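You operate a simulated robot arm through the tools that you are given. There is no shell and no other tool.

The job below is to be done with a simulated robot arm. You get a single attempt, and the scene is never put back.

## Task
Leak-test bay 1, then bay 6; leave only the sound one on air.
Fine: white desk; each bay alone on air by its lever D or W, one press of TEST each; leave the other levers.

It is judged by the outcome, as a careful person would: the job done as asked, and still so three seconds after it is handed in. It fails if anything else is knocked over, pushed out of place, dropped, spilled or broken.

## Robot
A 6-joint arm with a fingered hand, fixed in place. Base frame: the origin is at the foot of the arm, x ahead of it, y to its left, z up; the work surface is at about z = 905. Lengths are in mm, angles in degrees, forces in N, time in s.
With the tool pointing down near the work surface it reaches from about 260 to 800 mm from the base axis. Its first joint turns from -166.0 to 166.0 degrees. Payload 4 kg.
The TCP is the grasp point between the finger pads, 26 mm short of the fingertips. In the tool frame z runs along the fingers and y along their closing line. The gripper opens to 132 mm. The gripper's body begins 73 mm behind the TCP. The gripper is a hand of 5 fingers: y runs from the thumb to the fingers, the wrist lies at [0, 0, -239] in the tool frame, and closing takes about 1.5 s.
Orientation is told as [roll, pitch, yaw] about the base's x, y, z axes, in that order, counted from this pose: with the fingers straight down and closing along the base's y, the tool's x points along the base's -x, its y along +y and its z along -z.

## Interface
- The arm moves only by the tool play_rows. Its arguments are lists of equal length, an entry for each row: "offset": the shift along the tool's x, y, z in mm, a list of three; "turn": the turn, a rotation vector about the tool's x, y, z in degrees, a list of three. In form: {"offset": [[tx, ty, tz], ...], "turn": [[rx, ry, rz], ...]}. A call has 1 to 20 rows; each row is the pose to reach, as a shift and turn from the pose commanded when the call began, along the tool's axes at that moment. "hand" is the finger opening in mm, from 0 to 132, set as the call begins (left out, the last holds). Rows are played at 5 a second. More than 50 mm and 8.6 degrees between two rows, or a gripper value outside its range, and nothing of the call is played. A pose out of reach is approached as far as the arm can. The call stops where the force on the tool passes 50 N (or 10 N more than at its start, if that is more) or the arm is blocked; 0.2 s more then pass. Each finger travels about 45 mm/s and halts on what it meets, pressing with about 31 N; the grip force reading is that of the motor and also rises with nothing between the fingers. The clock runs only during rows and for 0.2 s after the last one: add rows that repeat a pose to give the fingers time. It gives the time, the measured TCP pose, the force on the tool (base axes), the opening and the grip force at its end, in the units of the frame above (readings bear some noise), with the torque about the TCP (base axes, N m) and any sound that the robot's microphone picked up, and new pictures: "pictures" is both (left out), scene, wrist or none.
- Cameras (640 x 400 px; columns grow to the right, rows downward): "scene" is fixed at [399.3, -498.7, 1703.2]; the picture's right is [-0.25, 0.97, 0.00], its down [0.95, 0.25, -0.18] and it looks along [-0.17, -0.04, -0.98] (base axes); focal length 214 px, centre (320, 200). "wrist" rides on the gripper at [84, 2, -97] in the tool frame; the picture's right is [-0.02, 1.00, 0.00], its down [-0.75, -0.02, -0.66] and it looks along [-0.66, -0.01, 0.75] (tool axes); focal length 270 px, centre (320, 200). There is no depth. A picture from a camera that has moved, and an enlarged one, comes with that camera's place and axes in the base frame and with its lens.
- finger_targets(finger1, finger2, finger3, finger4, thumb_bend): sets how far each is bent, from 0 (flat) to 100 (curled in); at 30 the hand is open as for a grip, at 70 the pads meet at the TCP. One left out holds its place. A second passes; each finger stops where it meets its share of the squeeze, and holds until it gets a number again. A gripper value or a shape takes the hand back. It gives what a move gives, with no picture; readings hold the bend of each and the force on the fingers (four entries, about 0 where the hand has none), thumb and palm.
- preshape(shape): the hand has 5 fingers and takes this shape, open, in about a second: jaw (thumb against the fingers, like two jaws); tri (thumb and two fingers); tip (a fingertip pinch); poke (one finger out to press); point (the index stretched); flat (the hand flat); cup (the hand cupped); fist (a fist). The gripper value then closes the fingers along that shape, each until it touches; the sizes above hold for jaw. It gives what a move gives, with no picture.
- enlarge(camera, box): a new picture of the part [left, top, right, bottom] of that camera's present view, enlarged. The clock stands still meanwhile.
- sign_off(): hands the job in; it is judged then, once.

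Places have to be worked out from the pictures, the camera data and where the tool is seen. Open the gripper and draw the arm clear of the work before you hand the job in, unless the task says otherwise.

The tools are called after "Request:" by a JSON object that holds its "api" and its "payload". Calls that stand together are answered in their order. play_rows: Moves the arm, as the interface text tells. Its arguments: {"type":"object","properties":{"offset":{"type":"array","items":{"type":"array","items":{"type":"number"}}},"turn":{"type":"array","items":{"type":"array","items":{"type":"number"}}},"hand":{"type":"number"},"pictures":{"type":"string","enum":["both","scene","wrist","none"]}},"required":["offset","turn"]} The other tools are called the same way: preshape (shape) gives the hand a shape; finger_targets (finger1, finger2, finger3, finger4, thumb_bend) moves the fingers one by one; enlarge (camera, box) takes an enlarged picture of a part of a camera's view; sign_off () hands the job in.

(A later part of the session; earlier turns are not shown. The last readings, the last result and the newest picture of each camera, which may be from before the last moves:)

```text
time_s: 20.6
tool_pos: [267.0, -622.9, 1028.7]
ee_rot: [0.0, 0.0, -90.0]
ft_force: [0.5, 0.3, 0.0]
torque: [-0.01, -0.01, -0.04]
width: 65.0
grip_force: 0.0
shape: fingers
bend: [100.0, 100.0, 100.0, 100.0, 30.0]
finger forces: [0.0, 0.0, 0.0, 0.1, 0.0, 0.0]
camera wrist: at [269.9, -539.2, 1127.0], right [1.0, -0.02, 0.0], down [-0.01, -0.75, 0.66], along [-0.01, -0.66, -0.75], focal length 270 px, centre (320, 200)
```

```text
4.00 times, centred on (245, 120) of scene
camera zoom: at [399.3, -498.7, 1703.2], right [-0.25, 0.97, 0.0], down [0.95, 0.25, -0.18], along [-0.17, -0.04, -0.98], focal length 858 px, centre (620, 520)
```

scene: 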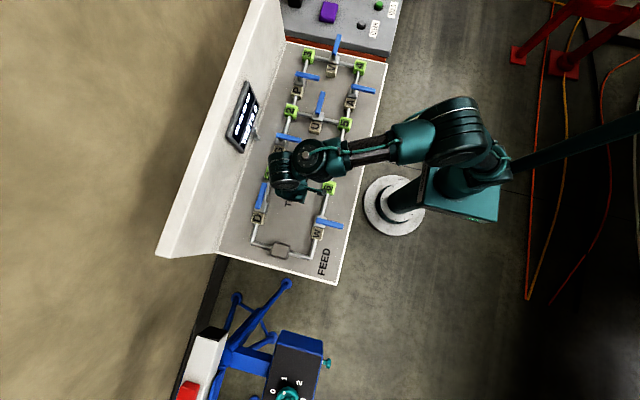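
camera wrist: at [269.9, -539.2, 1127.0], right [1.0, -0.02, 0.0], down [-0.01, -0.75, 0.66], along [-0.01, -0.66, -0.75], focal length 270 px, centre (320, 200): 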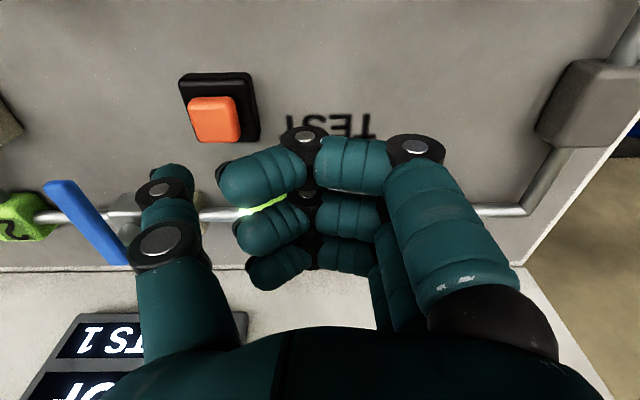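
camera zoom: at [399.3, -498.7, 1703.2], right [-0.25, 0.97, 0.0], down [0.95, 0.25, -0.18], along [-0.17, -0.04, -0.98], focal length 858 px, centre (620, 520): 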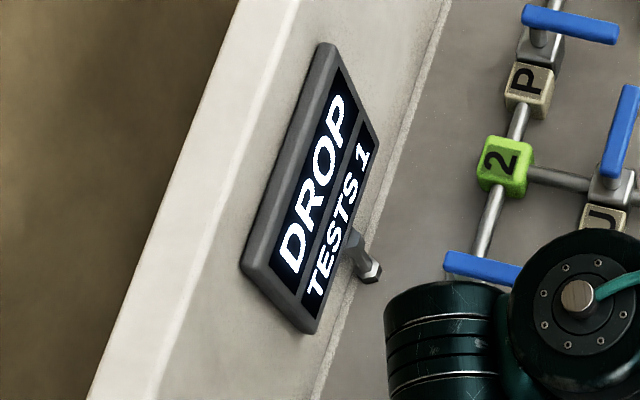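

The display now reads "DROP": bay 1 seems to lose pressure. I'll wait a little to be sure this is the settled result.

Request:
{"api": "play_rows", "payload": {"offset": [[0, 0, 0], [0, 0, 0], [0, 0, 0], [0, 0, 0], [0, 0, 0], [0, 0, 0], [0, 0, 0], [0, 0, 0], [0, 0, -20], [0, 0, -50]], "turn": [[0, 0, 0], [0, 0, 0], [0, 0, 0], [0, 0, 0], [0, 0, 0], [0, 0, 0], [0, 0, 0], [0, 0, 0], [0, 0, 0], [0, 0, 0]], "pictures": "wrist"}}

Request:
{"api": "enlarge", "payload": {"camera": "scene", "box": [215, 70, 275, 170]}}

```text
time_s: 22.8
tool_pos: [267.2, -623.4, 1080.9]
ee_rot: [-0.1, -0.1, -90.0]
ft_force: [-0.1, 0.7, -0.2]
torque: [-0.01, 0.0, 0.01]
width: 64.8
grip_force: 0.1
shape: fingers
bend: [100.0, 100.0, 100.0, 100.0, 30.0]
finger forces: [0.0, 0.0, 0.0, 0.1, 0.1, 0.0]
camera wrist: at [270.3, -539.2, 1177.6], right [1.0, -0.02, 0.0], down [-0.01, -0.75, 0.66], along [-0.01, -0.66, -0.75], focal length 270 px, centre (320, 200)
```

wrist: 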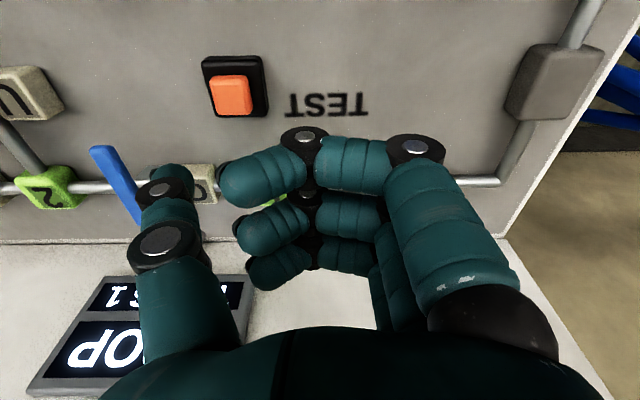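

```text
4.00 times, centred on (245, 120) of scene
camera zoom: at [399.3, -498.7, 1703.2], right [-0.25, 0.97, 0.0], down [0.95, 0.25, -0.18], along [-0.17, -0.04, -0.98], focal length 858 px, centre (620, 520)
```

zoom: 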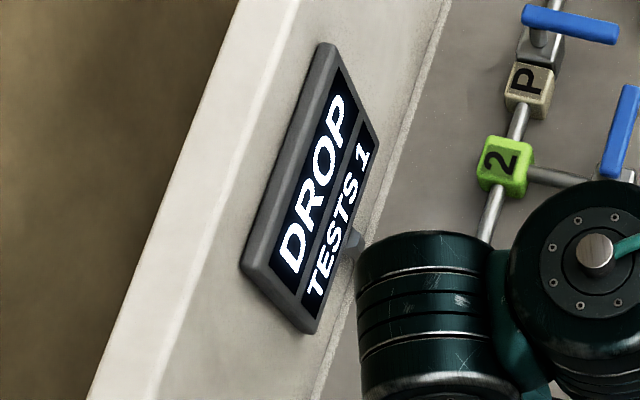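

"DROP" is steady, so bay 1 leaks. Next I close D: the handle now points to -x at y≈-733 and must be pushed back from its wall side (the wall is at y≈-857, so there's room). I'll yaw to +90° so the hand trails on the -x side, clear of the swinging handle.

Request:
{"api": "play_rows", "payload": {"offset": [[0, 0, 0], [0, 0, 0], [0, 0, 0], [0, 0, 0], [0, 0, 0], [0, 0, 0], [0, 0, 0], [0, 0, 0], [0, 0, 0], [0, 0, 0], [0, 0, 0], [0, 0, 0]], "turn": [[0, 0, -7.5], [0, 0, -15], [0, 0, -22.5], [0, 0, -30], [0, 0, -37.5], [0, 0, -45], [0, 0, -52.5], [0, 0, -60], [0, 0, -67.5], [0, 0, -75], [0, 0, -82.5], [0, 0, -90]], "pictures": "none"}}

Request:
{"api": "play_rows", "payload": {"offset": [[5, -6, 0], [10, -13, 0], [16, -19, 0], [21, -26, 0], [26, -32, 0], [31, -38, 0], [37, -45, 0], [42, -51, 0], [47, -58, 0], [53, -64, 0], [58, -71, 0], [63, -77, 0]], "turn": [[0, 0, -7.5], [0, 0, -15], [0, 0, -22.5], [0, 0, -30], [0, 0, -37.5], [0, 0, -45], [0, 0, -52.5], [0, 0, -60], [0, 0, -67.5], [0, 0, -75], [0, 0, -82.5], [0, 0, -90]]}}

```text
time_s: 25.4
tool_pos: [267.5, -624.2, 1079.5]
ee_rot: [0.0, 0.0, 0.1]
ft_force: [0.5, -0.2, -1.0]
torque: [0.02, 0.0, 0.01]
width: 64.9
grip_force: 0.2
shape: fingers
bend: [100.0, 100.0, 100.0, 100.0, 30.0]
finger forces: [0.0, 0.0, 0.0, 0.0, 0.0, 0.0]
```

```text
time_s: 28.0
tool_pos: [198.8, -644.0, 1043.1]
ee_rot: [0.1, 0.3, 84.6]
ft_force: [-0.8, 0.2, 0.7]
torque: [-0.01, -0.03, -0.02]
width: 65.1
grip_force: 0.0
shape: fingers
bend: [100.0, 100.0, 100.0, 100.0, 30.0]
finger forces: [0.0, 0.1, 0.0, 0.0, 0.0, 0.1]
out of reach, approached as far as the arm can: row 3, 4, 7, 8, 9, 10, 11, 12
camera wrist: at [189.9, -727.1, 1141.1], right [-0.99, 0.11, 0.0], down [0.09, 0.75, 0.65], along [0.08, 0.65, -0.76], focal length 270 px, centre (320, 200)
```

scene: 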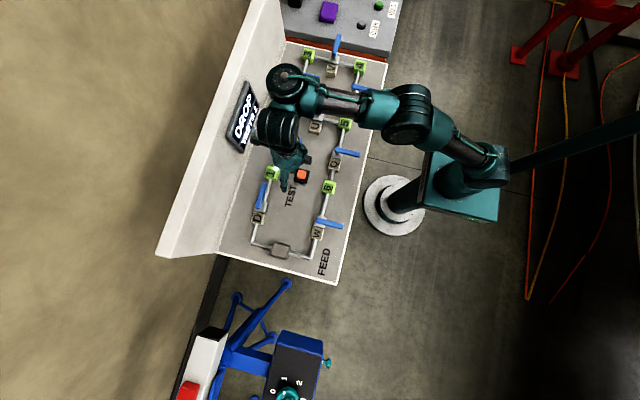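
wrist: 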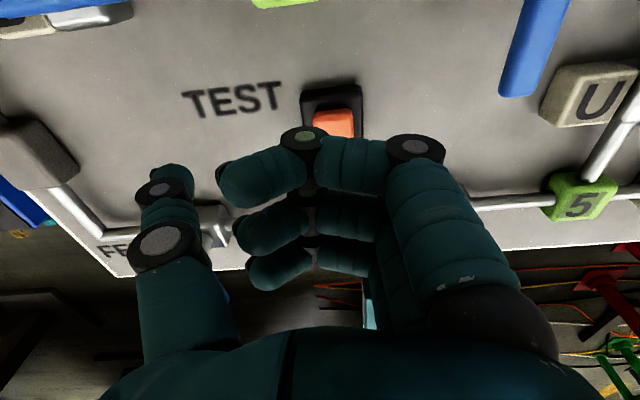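

Yaw +90° runs out of reach, so I'll go back to yaw 0. There the curled knuckles sit about 40 mm above the thumb tip, which lets the D handle (top at z≈979) pass beneath them.

Request:
{"api": "play_rows", "payload": {"offset": [[-6, -5, 0], [-13, -10, 0], [-19, -16, 0], [-26, -21, 0], [-32, -26, 0], [-38, -31, 0], [-45, -37, 0], [-51, -42, 0], [-58, -47, 0], [-64, -53, 0], [-71, -58, 0], [-77, -63, 0]], "turn": [[0, 0, 7.5], [0, 0, 15], [0, 0, 22.5], [0, 0, 30], [0, 0, 37.5], [0, 0, 45], [0, 0, 52.5], [0, 0, 60], [0, 0, 67.5], [0, 0, 75], [0, 0, 82.5], [0, 0, 90]]}}

```text
time_s: 30.6
tool_pos: [279.9, -595.5, 1064.3]
ee_rot: [0.0, 0.1, -5.5]
ft_force: [0.0, 0.2, 0.1]
torque: [0.0, 0.02, -0.01]
width: 65.1
grip_force: 0.1
shape: fingers
bend: [100.0, 100.0, 100.0, 100.0, 30.0]
finger forces: [0.0, 0.0, 0.0, 0.0, 0.1, 0.0]
out of reach, approached as far as the arm can: row 2, 3, 4, 5, 6, 7, 8, 9, 10, 11, 12
camera wrist: at [196.6, -587.2, 1161.4], right [0.12, 0.99, 0.0], down [0.75, -0.09, 0.66], along [0.65, -0.08, -0.75], focal length 270 px, centre (320, 200)
```

scene: 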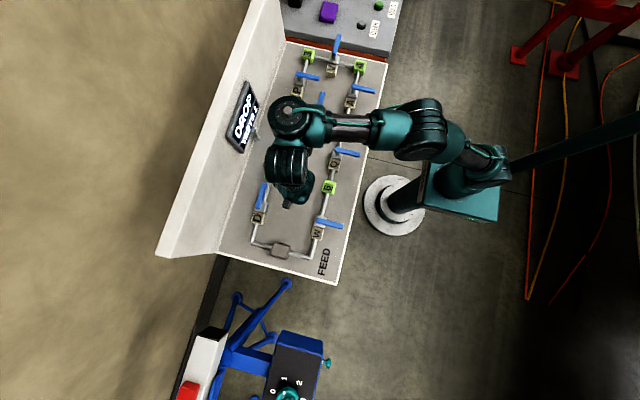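
wrist: 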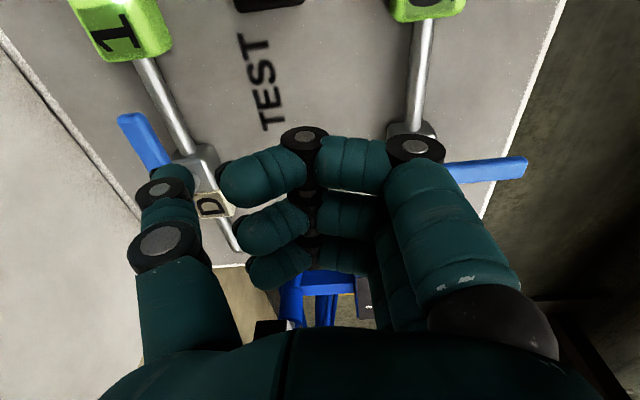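

The reading shows the arm still lagging its commanded pose. I'll check the display and the surroundings before continuing.

Request:
{"api": "enlarge", "payload": {"camera": "scene", "box": [205, 60, 365, 200]}}

Request:
{"api": "play_rows", "payload": {"offset": [[0, 0, -5], [0, 0, -10], [0, 0, -15]], "turn": [[0, 0, 0], [0, 0, 0], [0, 0, 0]], "pictures": "none"}}

```text
2.86 times, centred on (285, 130) of scene
camera zoom: at [399.3, -498.7, 1703.2], right [-0.25, 0.97, 0.0], down [0.95, 0.25, -0.18], along [-0.17, -0.04, -0.98], focal length 613 px, centre (420, 400)
```

zoom: 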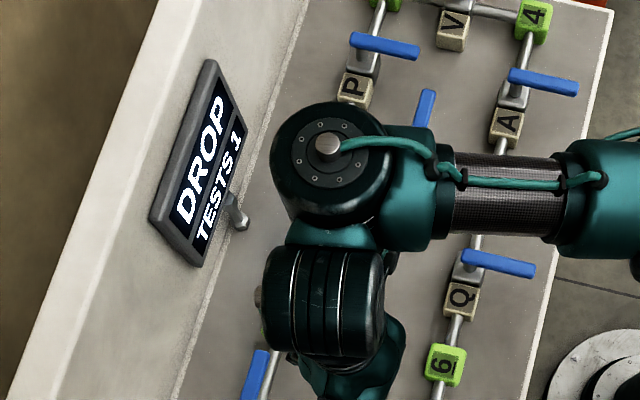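

```text
time_s: 31.4
tool_pos: [279.5, -596.8, 1077.9]
ee_rot: [-0.3, 0.0, -5.5]
ft_force: [0.2, -0.2, -0.6]
torque: [-0.02, -0.01, 0.03]
width: 65.0
grip_force: 0.0
shape: fingers
bend: [100.0, 100.0, 100.0, 100.0, 30.0]
finger forces: [0.0, 0.0, 0.0, 0.1, 0.1, 0.0]
```

The display is unmoved. I'll correct the yaw to 0 and move the thumb over the gap between the D handle and the wall, staying high and checking reach.

Request:
{"api": "play_rows", "payload": {"offset": [[-2, -17, 0], [-4, -34, 0], [-6, -51, 0], [-8, -68, 0], [-10.7, -85.3, 0]], "turn": [[0, 0, -1.1], [0, 0, -2.2], [0, 0, -3.3], [0, 0, -4.4], [0, 0, -5.5]]}}

```text
time_s: 32.6
tool_pos: [281.5, -685.2, 1077.2]
ee_rot: [-0.3, 0.0, -0.1]
ft_force: [-0.6, 0.4, -0.1]
torque: [0.0, 0.0, 0.01]
width: 64.9
grip_force: 0.0
shape: fingers
bend: [100.0, 100.0, 100.0, 100.0, 30.0]
finger forces: [0.0, 0.0, 0.0, 0.0, 0.0, 0.1]
camera wrist: at [198.0, -683.1, 1175.8], right [0.02, 1.0, -0.01], down [0.75, -0.01, 0.66], along [0.66, -0.02, -0.75], focal length 270 px, centre (320, 200)
```

scene: 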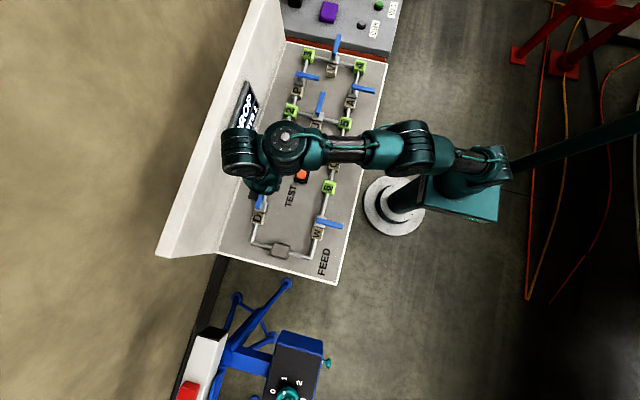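
wrist: 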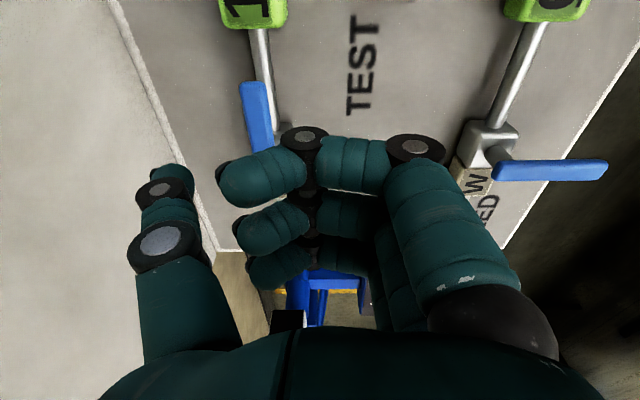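

Reach is fine here. The thumb is near (284,-766) on the wall side of the D handle (edge at y≈-743), so I'll lower it to handle height.

Request:
{"api": "play_rows", "payload": {"offset": [[0, -4, 35], [0, -4, 70], [0, -4, 93]], "turn": [[0, 0, 0], [0, 0, 0], [0, 0, 0]]}}

Request:
{"api": "enlarge", "payload": {"camera": "wrist", "box": [100, 60, 340, 210]}}

```text
time_s: 33.4
tool_pos: [280.9, -688.1, 984.6]
ee_rot: [-0.2, -0.1, -0.2]
ft_force: [0.0, 0.5, 0.6]
torque: [-0.01, -0.03, -0.01]
width: 64.8
grip_force: 0.0
shape: fingers
bend: [100.0, 100.0, 100.0, 100.0, 30.0]
finger forces: [0.0, 0.0, 0.0, 0.0, 0.0, 0.0]
camera wrist: at [197.3, -685.4, 1082.5], right [0.02, 1.0, -0.01], down [0.75, -0.01, 0.66], along [0.66, -0.02, -0.75], focal length 270 px, centre (320, 200)
```

scene: 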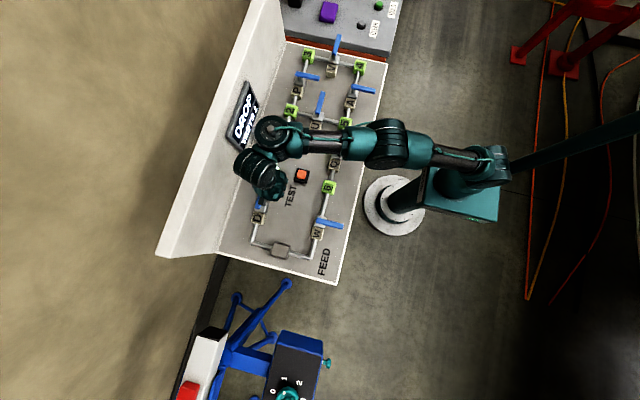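
wrist: 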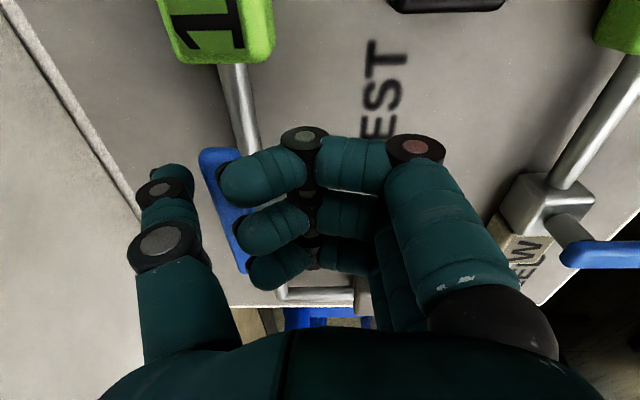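

```text
2.67 times, centred on (220, 135) of wrist
camera zoom: at [197.3, -685.4, 1082.5], right [0.02, 1.0, -0.01], down [0.75, -0.01, 0.66], along [0.66, -0.02, -0.75], focal length 721 px, centre (587, 373)
```

zoom: 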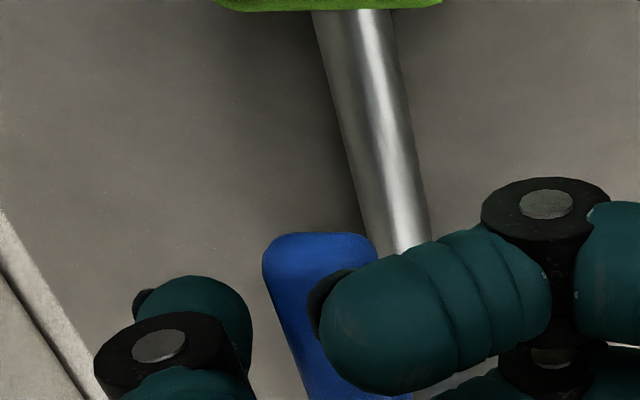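

The thumb is beside the handle with no contact force. I'll push toward +y in small steps to start closing D.

Request:
{"api": "play_rows", "payload": {"offset": [[0, 8, 0], [0, 14, 0], [1, 20, 0], [2, 25, 0], [2, 30, 0]], "turn": [[0, 0, 0], [0, 0, 0], [0, 0, 0], [0, 0, 0], [0, 0, 0]], "pictures": "wrist"}}

```text
time_s: 34.6
tool_pos: [279.0, -658.0, 984.8]
ee_rot: [-0.4, 0.0, -0.1]
ft_force: [-0.9, -0.4, 0.1]
torque: [0.01, -0.01, 0.02]
width: 65.3
grip_force: 0.4
shape: fingers
bend: [100.0, 100.0, 100.0, 100.0, 29.0]
finger forces: [0.1, 0.0, 0.0, 0.0, 0.4, 0.0]
camera wrist: at [195.9, -655.6, 1082.7], right [0.02, 1.0, -0.01], down [0.75, -0.01, 0.66], along [0.66, -0.02, -0.75], focal length 270 px, centre (320, 200)
```

wrist: 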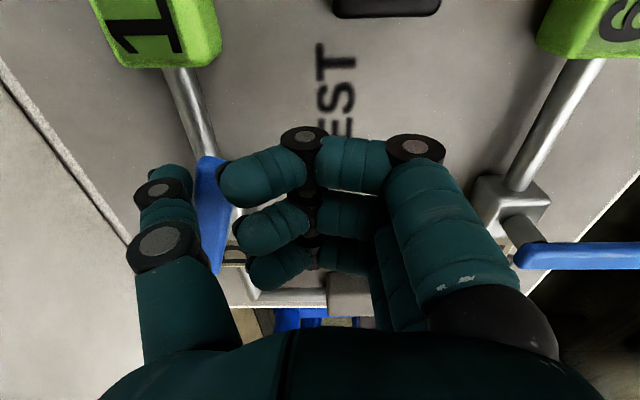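

The handle follows with a light touch. I'll continue the arc toward the closed position.

Request:
{"api": "play_rows", "payload": {"offset": [[0, 8, 0], [-1, 15, 0], [-4, 23, 0], [-7, 31, 0], [-11, 38, 0], [-15.5, 44, 0], [-21, 49, 0], [-28, 54, 0], [-34, 57, 0]], "turn": [[0, 0, 0], [0, 0, 0], [0, 0, 0], [0, 0, 0], [0, 0, 0], [0, 0, 0], [0, 0, 0], [0, 0, 0], [0, 0, 0]]}}

Request:
{"api": "enlarge", "payload": {"camera": "scene", "box": [234, 170, 314, 220]}}

```text
time_s: 36.6
tool_pos: [325.2, -622.3, 998.5]
ee_rot: [-0.1, 0.1, 0.0]
ft_force: [-2.8, -0.7, 0.3]
torque: [-0.03, 0.05, -0.11]
width: 64.6
grip_force: 1.0
shape: fingers
bend: [100.0, 100.0, 100.0, 100.0, 30.0]
finger forces: [0.1, 0.0, 0.0, 0.1, 1.4, 0.1]
out of reach, approached as far as the arm can: row 2, 3, 4, 5, 6, 7, 8, 9
camera wrist: at [241.3, -620.3, 1095.9], right [0.02, 1.0, 0.0], down [0.75, -0.01, 0.66], along [0.66, -0.02, -0.75], focal length 270 px, centre (320, 200)
```

scene: 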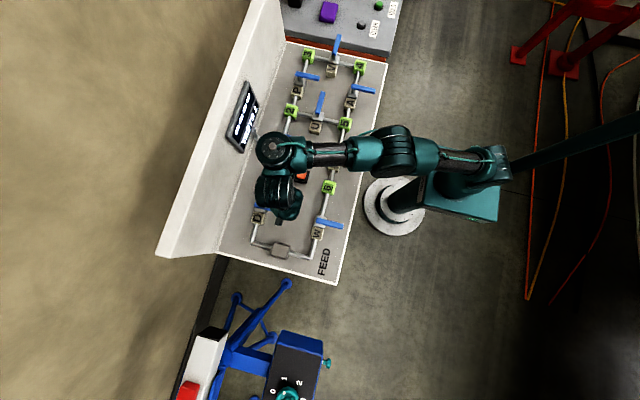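
wrist: 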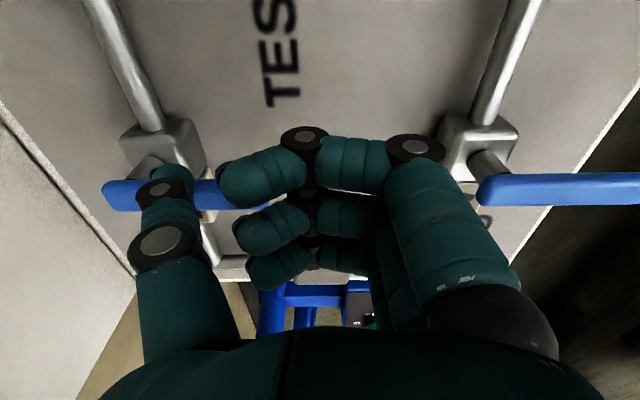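

```text
8.00 times, centred on (274, 195) of scene
camera zoom: at [399.3, -498.7, 1703.2], right [-0.25, 0.97, 0.0], down [0.95, 0.25, -0.18], along [-0.17, -0.04, -0.98], focal length 1716 px, centre (688, 240)
```

zoom: 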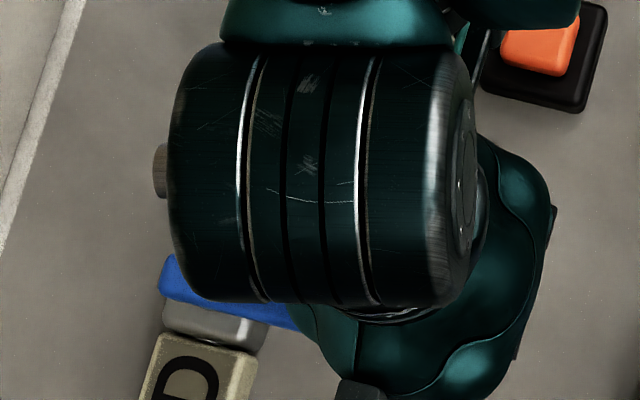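

The D handle looks back across the pipe and the display has reset to dashes, but the arm hit a reach limit (z rose to 998). I'll lift clear and retreat toward the start pose to get the arm back to its earlier posture, then inspect.

Request:
{"api": "play_rows", "payload": {"offset": [[0, 0, -30], [0, 5, -65], [0, 20, -100], [5, 50, -130], [20, 80, -160], [40, 110, -190], [60, 140, -220], [80, 160, -245]], "turn": [[0, 0, 0], [0, 0, 0], [0, 0, 0], [0, 0, 0], [0, 0, 0], [0, 0, 0], [0, 0, 0], [0, 0, 0]]}}

Request:
{"api": "enlarge", "payload": {"camera": "scene", "box": [234, 170, 314, 220]}}

Request:
{"api": "enlarge", "payload": {"camera": "scene", "box": [215, 70, 275, 170]}}

```text
time_s: 38.4
tool_pos: [242.7, -460.7, 1242.9]
ee_rot: [-0.3, 0.0, 0.0]
ft_force: [0.5, -0.6, -0.2]
torque: [0.03, -0.01, 0.0]
width: 64.9
grip_force: 0.1
shape: fingers
bend: [100.0, 100.0, 100.0, 100.0, 30.0]
finger forces: [0.0, 0.1, 0.0, 0.0, 0.1, 0.1]
camera wrist: at [159.5, -459.2, 1339.8], right [0.02, 1.0, 0.0], down [0.75, -0.01, 0.66], along [0.66, -0.02, -0.75], focal length 270 px, centre (320, 200)
```

scene: 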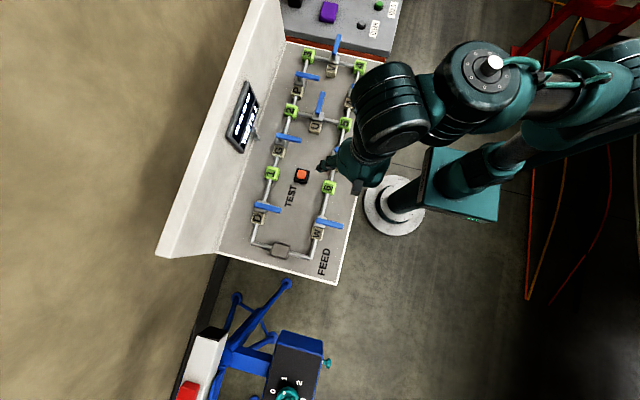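
wrist: 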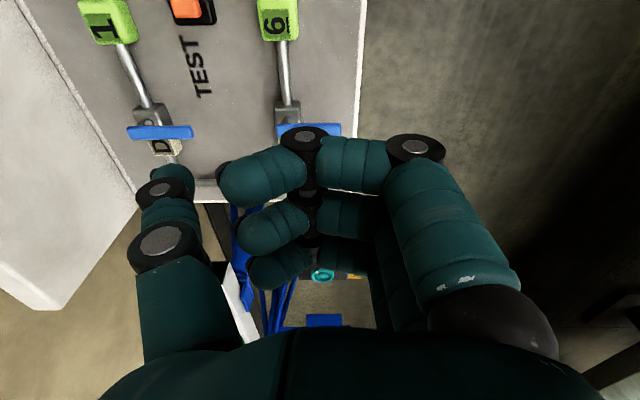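

```text
8.00 times, centred on (274, 195) of scene
camera zoom: at [399.3, -498.7, 1703.2], right [-0.25, 0.97, 0.0], down [0.95, 0.25, -0.18], along [-0.17, -0.04, -0.98], focal length 1716 px, centre (688, 240)
```

zoom: 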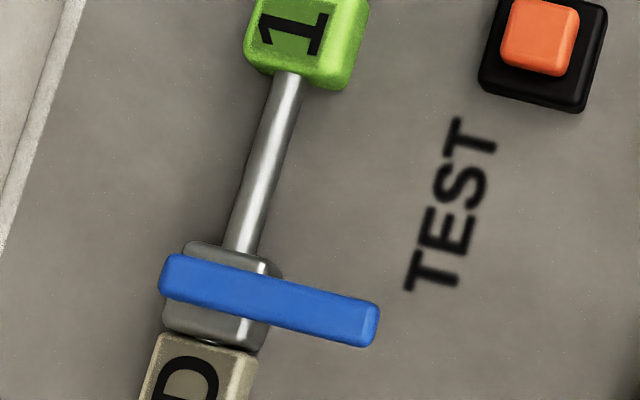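

```text
4.00 times, centred on (245, 120) of scene
camera zoom: at [399.3, -498.7, 1703.2], right [-0.25, 0.97, 0.0], down [0.95, 0.25, -0.18], along [-0.17, -0.04, -0.98], focal length 858 px, centre (620, 520)
```

zoom: 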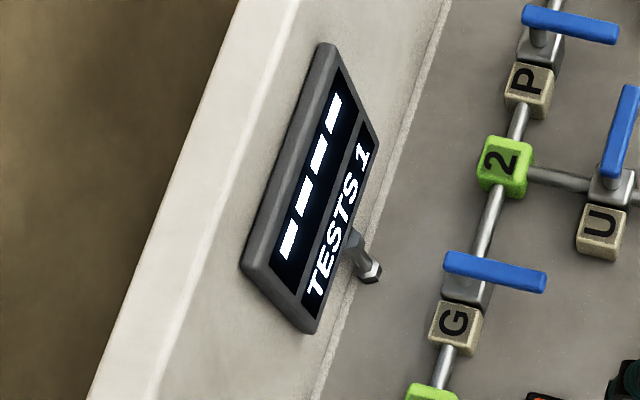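

D is exactly back in its original closed position, bay 1's light is off and the display reads "---- / TESTS 1". Next is lever W: I'll move the thumb to its +x side, staying high.

Request:
{"api": "play_rows", "payload": {"offset": [[-25, 14, 30], [-50, 28, 60], [-75, 42, 90], [-100, 56, 120], [-125, 70, 150], [-149, 83, 183]], "turn": [[0, 0, 0], [0, 0, 0], [0, 0, 0], [0, 0, 0], [0, 0, 0], [0, 0, 0]]}}

```text
time_s: 39.8
tool_pos: [433.2, -422.1, 1123.5]
ee_rot: [0.3, 0.5, 0.1]
ft_force: [-0.1, 0.3, 0.1]
torque: [0.01, 0.01, 0.0]
width: 65.1
grip_force: 0.1
shape: fingers
bend: [100.0, 100.0, 100.0, 100.0, 30.0]
finger forces: [0.1, 0.1, 0.0, 0.1, 0.0, 0.1]
out of reach, approached as far as the arm can: row 1, 3, 4, 5, 6
camera wrist: at [350.9, -421.1, 1222.4], right [0.02, 1.0, 0.01], down [0.76, -0.02, 0.65], along [0.65, -0.01, -0.76], focal length 270 px, centre (320, 200)
```

scene: 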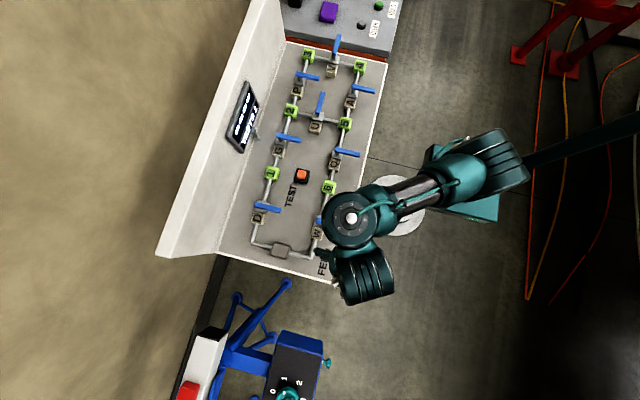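
wrist: 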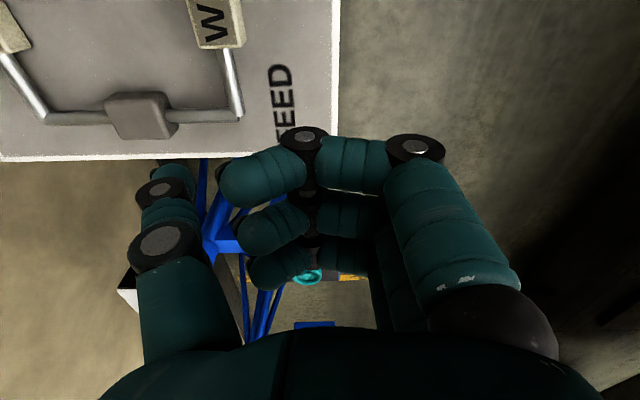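

The arm drifted from the requested spot again (TCP at (433,-422,1123), safely high and off the panel's corner). I'll hold a zero-offset call to see whether it converges or where its commanded pose now is.

Request:
{"api": "play_rows", "payload": {"offset": [[0, 0, -5], [0, 0, -10], [0, 0, -10]], "turn": [[0, 0, 0], [0, 0, 0], [0, 0, 0]], "pictures": "none"}}

Request:
{"api": "enlarge", "payload": {"camera": "scene", "box": [280, 100, 640, 325]}}

```text
time_s: 40.6
tool_pos: [434.6, -421.1, 1132.6]
ee_rot: [-0.2, 0.0, -0.1]
ft_force: [0.9, 0.0, 0.5]
torque: [-0.02, -0.01, 0.02]
width: 64.7
grip_force: 0.1
shape: fingers
bend: [100.0, 100.0, 100.0, 100.0, 30.0]
finger forces: [0.1, 0.0, 0.0, 0.1, 0.1, 0.0]
```

```text
1.78 times, centred on (460, 212) of scene
camera zoom: at [399.3, -498.7, 1703.2], right [-0.25, 0.97, 0.0], down [0.95, 0.25, -0.18], along [-0.17, -0.04, -0.98], focal length 381 px, centre (71, 178)
```

zoom: 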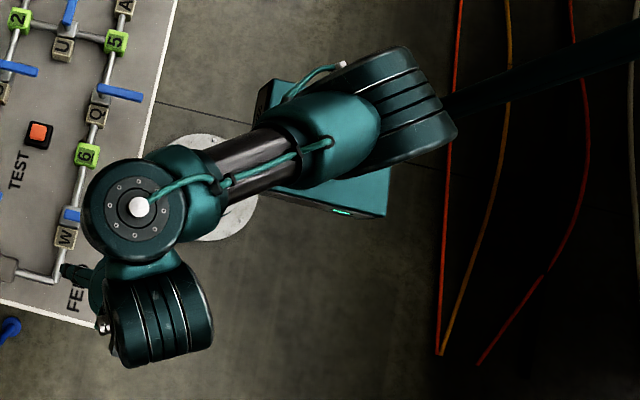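

The commanded pose resets to where the arm actually is, so I can proceed in small steps. I'll try toward the W approach point gently.

Request:
{"api": "play_rows", "payload": {"offset": [[6, 7, 8], [13, 14, 16], [20, 21, 24], [27, 28, 32], [34, 35, 40], [42, 43, 50]], "turn": [[0, 0, 0], [0, 0, 0], [0, 0, 0], [0, 0, 0], [0, 0, 0], [0, 0, 0]]}}

```text
time_s: 42.0
tool_pos: [425.8, -414.0, 1138.0]
ee_rot: [-0.2, 0.1, 0.0]
ft_force: [0.3, 0.3, -0.5]
torque: [-0.03, -0.05, 0.02]
width: 64.8
grip_force: 0.0
shape: fingers
bend: [100.0, 100.0, 100.0, 100.0, 30.0]
finger forces: [0.0, 0.0, 0.0, 0.1, 0.0, 0.0]
out of reach, approached as far as the arm can: row 1, 2, 3, 4, 5, 6
camera wrist: at [343.3, -411.7, 1236.3], right [0.02, 1.0, 0.0], down [0.75, -0.01, 0.66], along [0.66, -0.01, -0.75], focal length 270 px, centre (320, 200)
```

scene: 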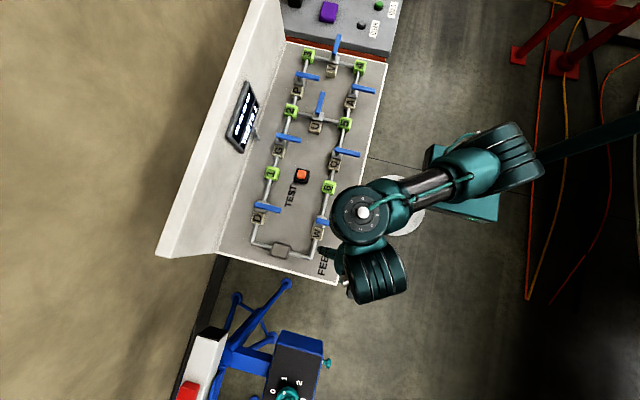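
wrist: 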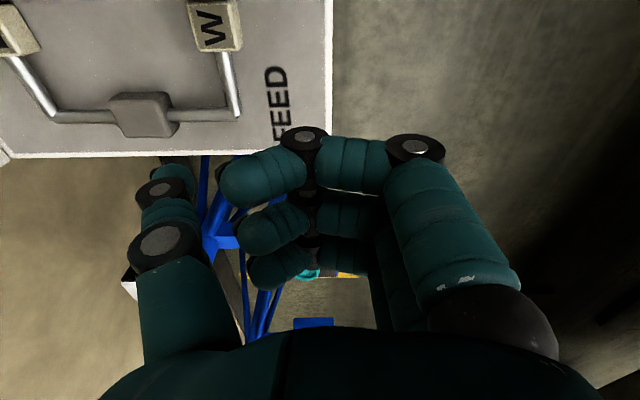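

This approach is blocked by a joint limit in the arm's current posture. I'll return to the exact start pose and compare the arm's shape with the first picture to see whether it's in the same posture.

Request:
{"api": "play_rows", "payload": {"offset": [[20, 0, -20], [50, -1, -40], [80, -2, -60], [110, -3, -80], [140, -4, -95], [170, -5, -105], [200, -6, -110], [232, -6, -116], [232, -6, -116]], "turn": [[0, 0, 0], [0, 0, 0], [0, 0, 0], [0, 0, 0], [0, 0, 0], [0, 0, 0], [0, 0, 0], [0, 0, 0], [0, 0, 0]]}}

```text
time_s: 44.0
tool_pos: [192.7, -417.2, 1252.8]
ee_rot: [-0.2, 0.1, 0.0]
ft_force: [0.2, 0.9, 0.1]
torque: [0.01, -0.03, 0.01]
width: 64.7
grip_force: 0.1
shape: fingers
bend: [100.0, 100.0, 100.0, 100.0, 30.0]
finger forces: [0.0, 0.0, 0.0, 0.0, 0.1, 0.0]
camera wrist: at [109.7, -416.1, 1350.6], right [0.02, 1.0, -0.01], down [0.75, -0.01, 0.66], along [0.66, -0.02, -0.75], focal length 270 px, centre (320, 200)
```

scene: 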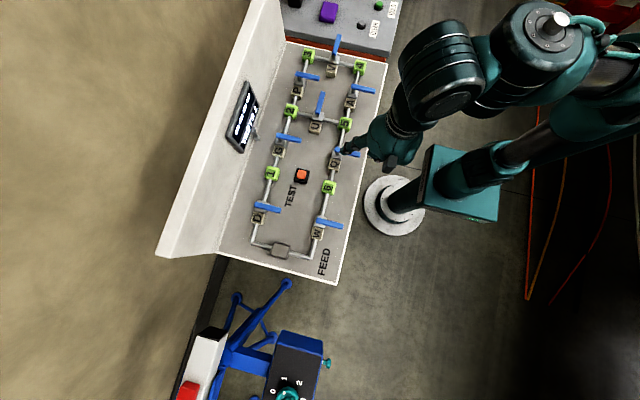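
wrist: 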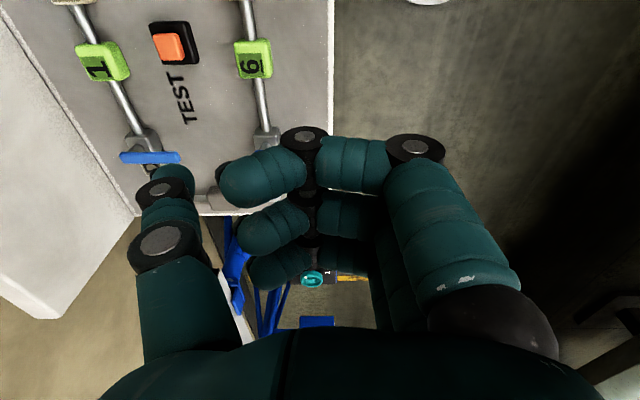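

The arm's posture now matches the start. For W I'll use the index finger (tool +y side) instead, which puts the TCP near (398,-525), inside the region that worked before. I'll set index out and everything else curled.

Request:
{"api": "finger_targets", "payload": {"finger1": 30, "finger2": 100, "finger3": 100, "finger4": 100, "thumb_bend": 100}}

Request:
{"api": "play_rows", "payload": {"offset": [[15, -45, 15], [30, -90, 30], [44, -135, 45], [44, -143, 85], [44, -143, 125]], "turn": [[0, 0, 0], [0, 0, 0], [0, 0, 0], [0, 0, 0], [0, 0, 0]]}}

```text
time_s: 45.0
tool_pos: [194.3, -418.3, 1251.5]
ee_rot: [-0.3, 0.1, 0.0]
ft_force: [-0.1, 0.4, 0.3]
torque: [0.01, 0.06, 0.03]
width: 60.0
grip_force: 0.1
shape: fingers
bend: [30.0, 100.0, 100.0, 100.0, 88.0]
finger forces: [0.0, 0.0, 0.1, 0.0, 0.1, 0.0]
```

```text
time_s: 46.2
tool_pos: [149.3, -561.0, 1129.2]
ee_rot: [-0.3, 0.0, 0.1]
ft_force: [0.4, -0.3, 0.1]
torque: [0.01, 0.0, 0.01]
width: 60.1
grip_force: 0.1
shape: fingers
bend: [30.0, 100.0, 100.0, 100.0, 88.0]
finger forces: [0.1, 0.1, 0.0, 0.0, 0.1, 0.0]
camera wrist: at [64.9, -558.3, 1226.7], right [0.02, 1.0, -0.01], down [0.75, -0.01, 0.66], along [0.66, -0.02, -0.75], focal length 270 px, centre (320, 200)
```

scene: 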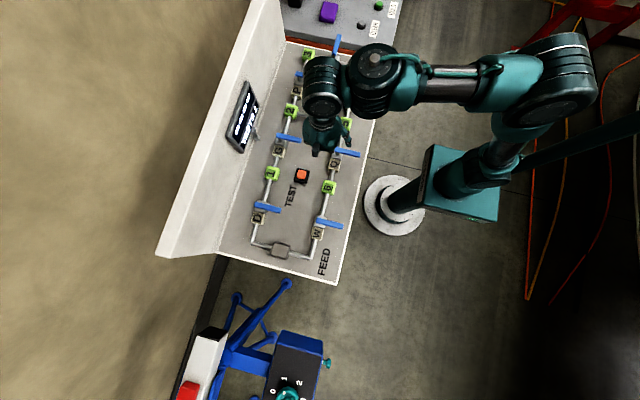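
wrist: 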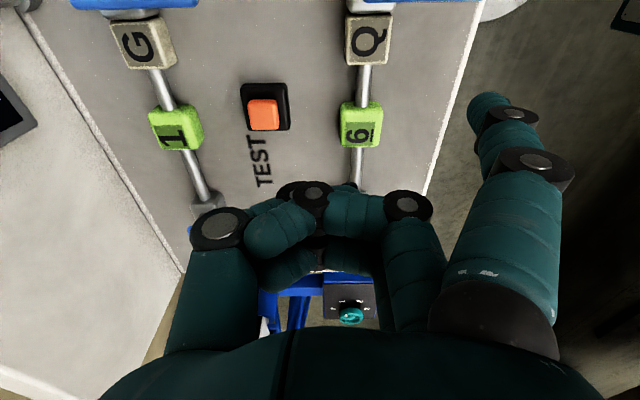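

Posture is as before and the index is out to the right. I'll travel toward (416,-525,1060) so the index tip ends near (380,-455), on the +x side of the W handle.

Request:
{"api": "play_rows", "payload": {"offset": [[-40, -5, 12], [-80, -10, 24], [-120, -10, 36], [-160, 0, 48], [-200, 12, 60], [-235, 25, 68], [-267, 36, 69]], "turn": [[0, 0, 0], [0, 0, 0], [0, 0, 0], [0, 0, 0], [0, 0, 0], [0, 0, 0], [0, 0, 0]]}}

```text
time_s: 47.8
tool_pos: [417.3, -527.3, 1057.1]
ee_rot: [-0.3, -0.1, -0.1]
ft_force: [-0.4, -0.6, 0.5]
torque: [0.03, 0.03, 0.04]
width: 60.1
grip_force: 0.1
shape: fingers
bend: [30.0, 100.0, 100.0, 100.0, 88.0]
finger forces: [0.0, 0.0, 0.0, 0.0, 0.1, 0.0]
camera wrist: at [333.2, -524.9, 1155.7], right [0.02, 1.0, -0.01], down [0.75, -0.01, 0.66], along [0.66, -0.02, -0.75], focal length 270 px, centre (320, 200)
```

scene: 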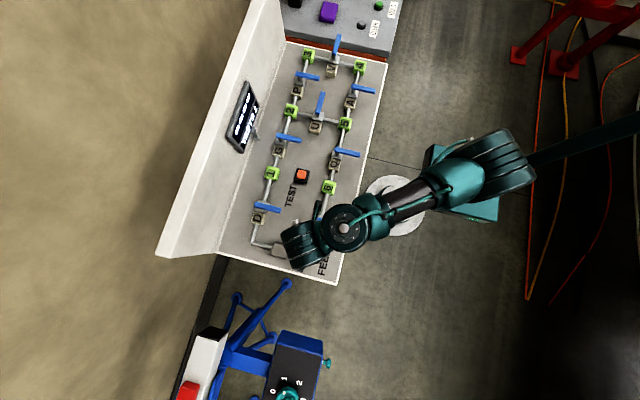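
wrist: 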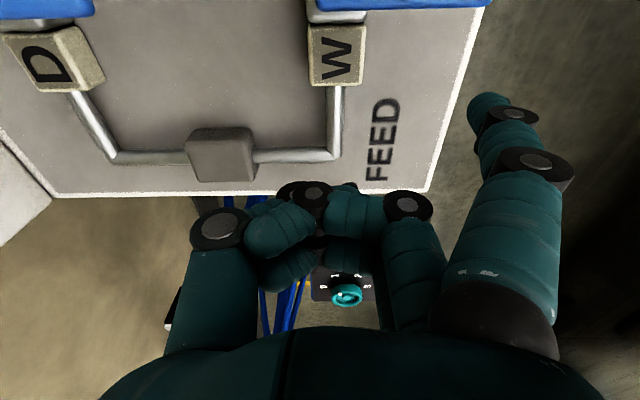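

Reached, and the index tip projects to about (381,-452), beside the W handle (edge at x≈353). I'll lower to handle height.

Request:
{"api": "play_rows", "payload": {"offset": [[0, 0, 40], [0, -4, 75], [8, -4, 75]], "turn": [[0, 0, 0], [0, 0, 0], [0, 0, 0]], "pictures": "wrist"}}

```text
time_s: 48.6
tool_pos: [411.0, -532.8, 983.0]
ee_rot: [-0.2, 0.0, 0.0]
ft_force: [1.1, -0.8, -0.7]
torque: [0.03, 0.01, 0.01]
width: 60.2
grip_force: 0.1
shape: fingers
bend: [30.0, 100.0, 100.0, 100.0, 88.0]
finger forces: [0.0, 0.0, 0.0, 0.0, 0.1, 0.0]
camera wrist: at [326.8, -530.1, 1081.8], right [0.02, 1.0, -0.01], down [0.75, -0.01, 0.66], along [0.66, -0.02, -0.75], focal length 270 px, centre (320, 200)
```

wrist: 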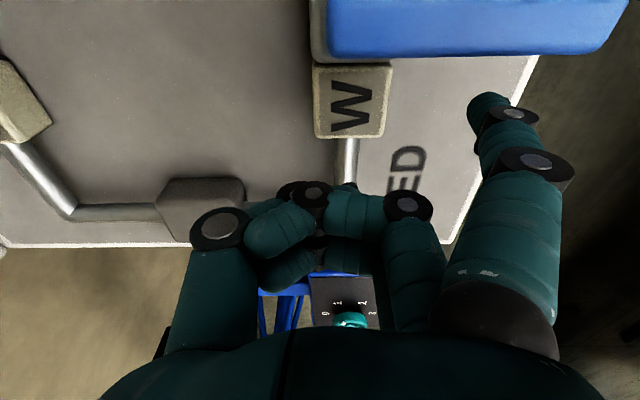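

The index is just clear of the handle. I'll push toward -x in small steps and check that it turns.

Request:
{"api": "play_rows", "payload": {"offset": [[6, 0, 0], [12, 0, 0], [17, 1, 0], [22, 2, 0], [26, 2, 0]], "turn": [[0, 0, 0], [0, 0, 0], [0, 0, 0], [0, 0, 0], [0, 0, 0]], "pictures": "wrist"}}

```text
time_s: 49.8
tool_pos: [382.7, -527.6, 983.9]
ee_rot: [-0.3, 0.0, -0.1]
ft_force: [0.4, -0.8, 0.6]
torque: [-0.02, -0.01, -0.04]
width: 60.1
grip_force: 0.8
shape: fingers
bend: [30.0, 100.0, 100.0, 100.0, 88.0]
finger forces: [0.7, 0.1, 0.1, 0.0, 0.0, 0.1]
camera wrist: at [299.2, -526.3, 1081.6], right [0.02, 1.0, -0.01], down [0.75, -0.01, 0.66], along [0.66, -0.02, -0.75], focal length 270 px, centre (320, 200)
```

wrist: 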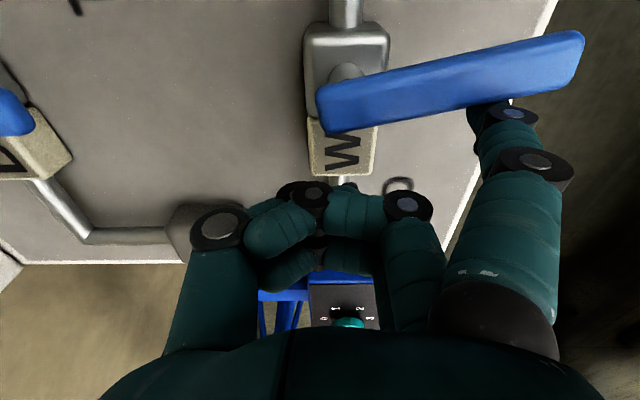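

W turns lightly, same way as D. I'll follow its arc to about 80°.

Request:
{"api": "play_rows", "payload": {"offset": [[11, 1, 0], [18, 0, 0], [25, -2, 0], [32, -5, 0], [38, -9, 0], [44, -13, 0], [49, -18, 0], [55, -26, 0]], "turn": [[0, 0, 0], [0, 0, 0], [0, 0, 0], [0, 0, 0], [0, 0, 0], [0, 0, 0], [0, 0, 0], [0, 0, 0]], "pictures": "wrist"}}

```text
time_s: 51.6
tool_pos: [328.3, -552.9, 983.3]
ee_rot: [-0.2, -0.1, 0.0]
ft_force: [0.4, 0.8, 0.9]
torque: [0.02, -0.02, -0.05]
width: 60.9
grip_force: 0.3
shape: fingers
bend: [30.0, 100.0, 100.0, 100.0, 88.0]
finger forces: [0.6, 0.1, 0.0, 0.0, 0.0, 0.0]
camera wrist: at [244.5, -551.2, 1081.1], right [0.02, 1.0, -0.01], down [0.75, -0.01, 0.66], along [0.66, -0.02, -0.75], focal length 270 px, centre (320, 200)
```

wrist: 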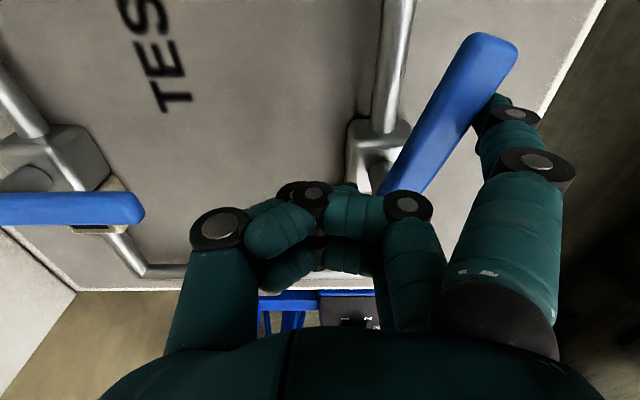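

The handle end is at about (268,-492), roughly 76° open. I'll nudge the rest of the way in small -y steps, watching for a stop.

Request:
{"api": "play_rows", "payload": {"offset": [[2, -4, 0], [4, -8, 0], [4, -11, 0], [4, -14, 0]], "turn": [[0, 0, 0], [0, 0, 0], [0, 0, 0], [0, 0, 0]], "pictures": "wrist"}}

```text
time_s: 52.6
tool_pos: [324.6, -568.8, 985.2]
ee_rot: [-0.3, 0.0, 0.0]
ft_force: [0.2, -0.4, 0.0]
torque: [0.03, 0.02, 0.02]
width: 60.5
grip_force: 0.0
shape: fingers
bend: [30.0, 100.0, 100.0, 100.0, 88.0]
finger forces: [0.0, 0.0, 0.0, 0.0, 0.1, 0.1]
camera wrist: at [240.9, -566.5, 1082.1], right [0.02, 1.0, -0.01], down [0.75, -0.01, 0.66], along [0.66, -0.02, -0.75], focal length 270 px, centre (320, 200)
```

wrist: 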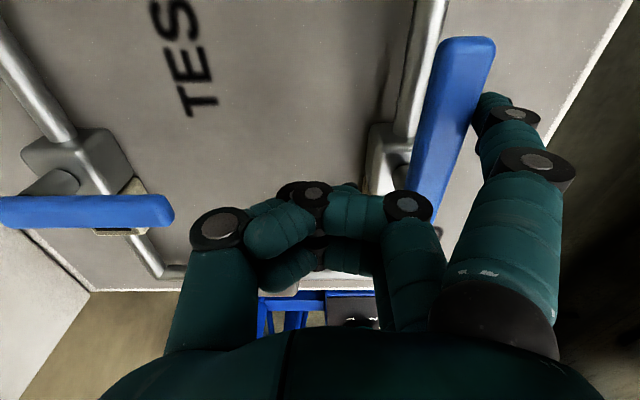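

The handle now looks aligned with the pipe and the finger is unloaded. I'll back off +y, rise, and inspect W.

Request:
{"api": "play_rows", "payload": {"offset": [[0, 12, 0], [0, 14, -35], [0, 14, -75], [40, 14, -90], [80, 10, -95], [120, 5, -100], [160, 0, -110]], "turn": [[0, 0, 0], [0, 0, 0], [0, 0, 0], [0, 0, 0], [0, 0, 0], [0, 0, 0], [0, 0, 0]]}}

Request:
{"api": "enlarge", "payload": {"camera": "scene", "box": [280, 180, 360, 230]}}

Request:
{"api": "enlarge", "payload": {"camera": "scene", "box": [220, 30, 400, 150]}}

```text
time_s: 54.2
tool_pos: [165.8, -567.2, 1094.5]
ee_rot: [-0.3, -0.1, 0.1]
ft_force: [-0.2, -0.2, 0.0]
torque: [-0.02, -0.01, -0.02]
width: 60.5
grip_force: 0.0
shape: fingers
bend: [30.0, 100.0, 100.0, 100.0, 88.0]
finger forces: [0.0, 0.0, 0.0, 0.1, 0.1, 0.0]
camera wrist: at [82.1, -564.6, 1191.4], right [0.02, 1.0, -0.01], down [0.75, -0.01, 0.66], along [0.66, -0.02, -0.75], focal length 270 px, centre (320, 200)
```

scene: 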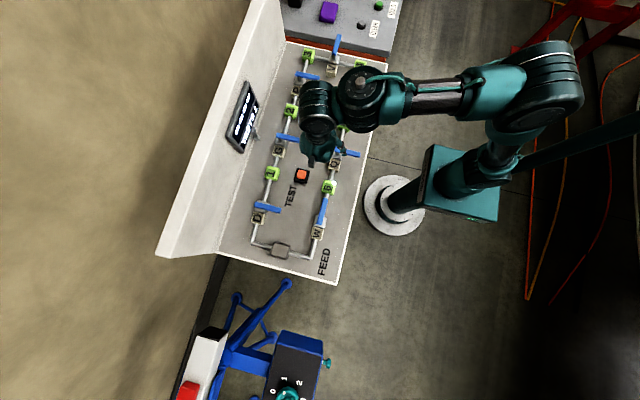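
wrist: 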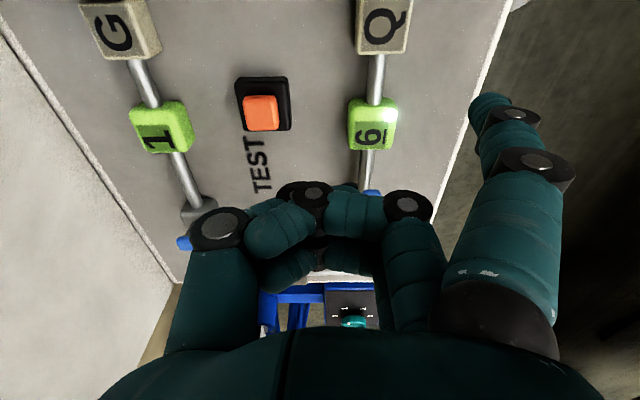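

```text
8.00 times, centred on (320, 205) of scene
camera zoom: at [399.3, -498.7, 1703.2], right [-0.25, 0.97, 0.0], down [0.95, 0.25, -0.18], along [-0.17, -0.04, -0.98], focal length 1716 px, centre (320, 160)
```

zoom: 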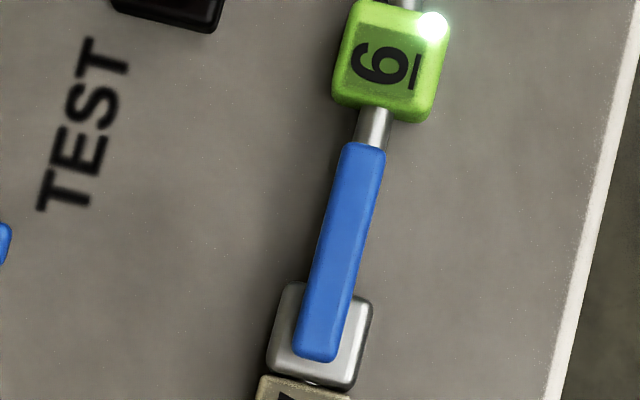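

```text
3.33 times, centred on (310, 90) of scene
camera zoom: at [399.3, -498.7, 1703.2], right [-0.25, 0.97, 0.0], down [0.95, 0.25, -0.18], along [-0.17, -0.04, -0.98], focal length 715 px, centre (353, 567)
```

zoom: 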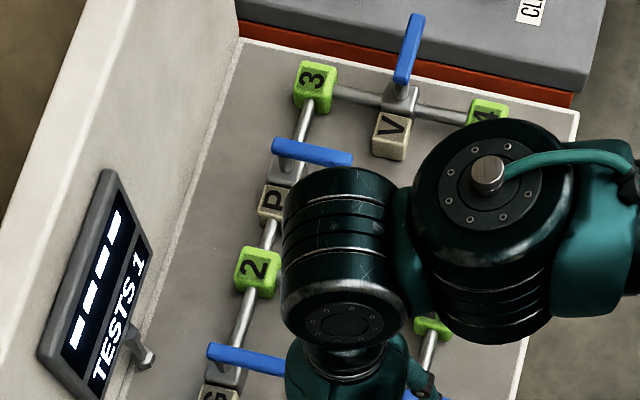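

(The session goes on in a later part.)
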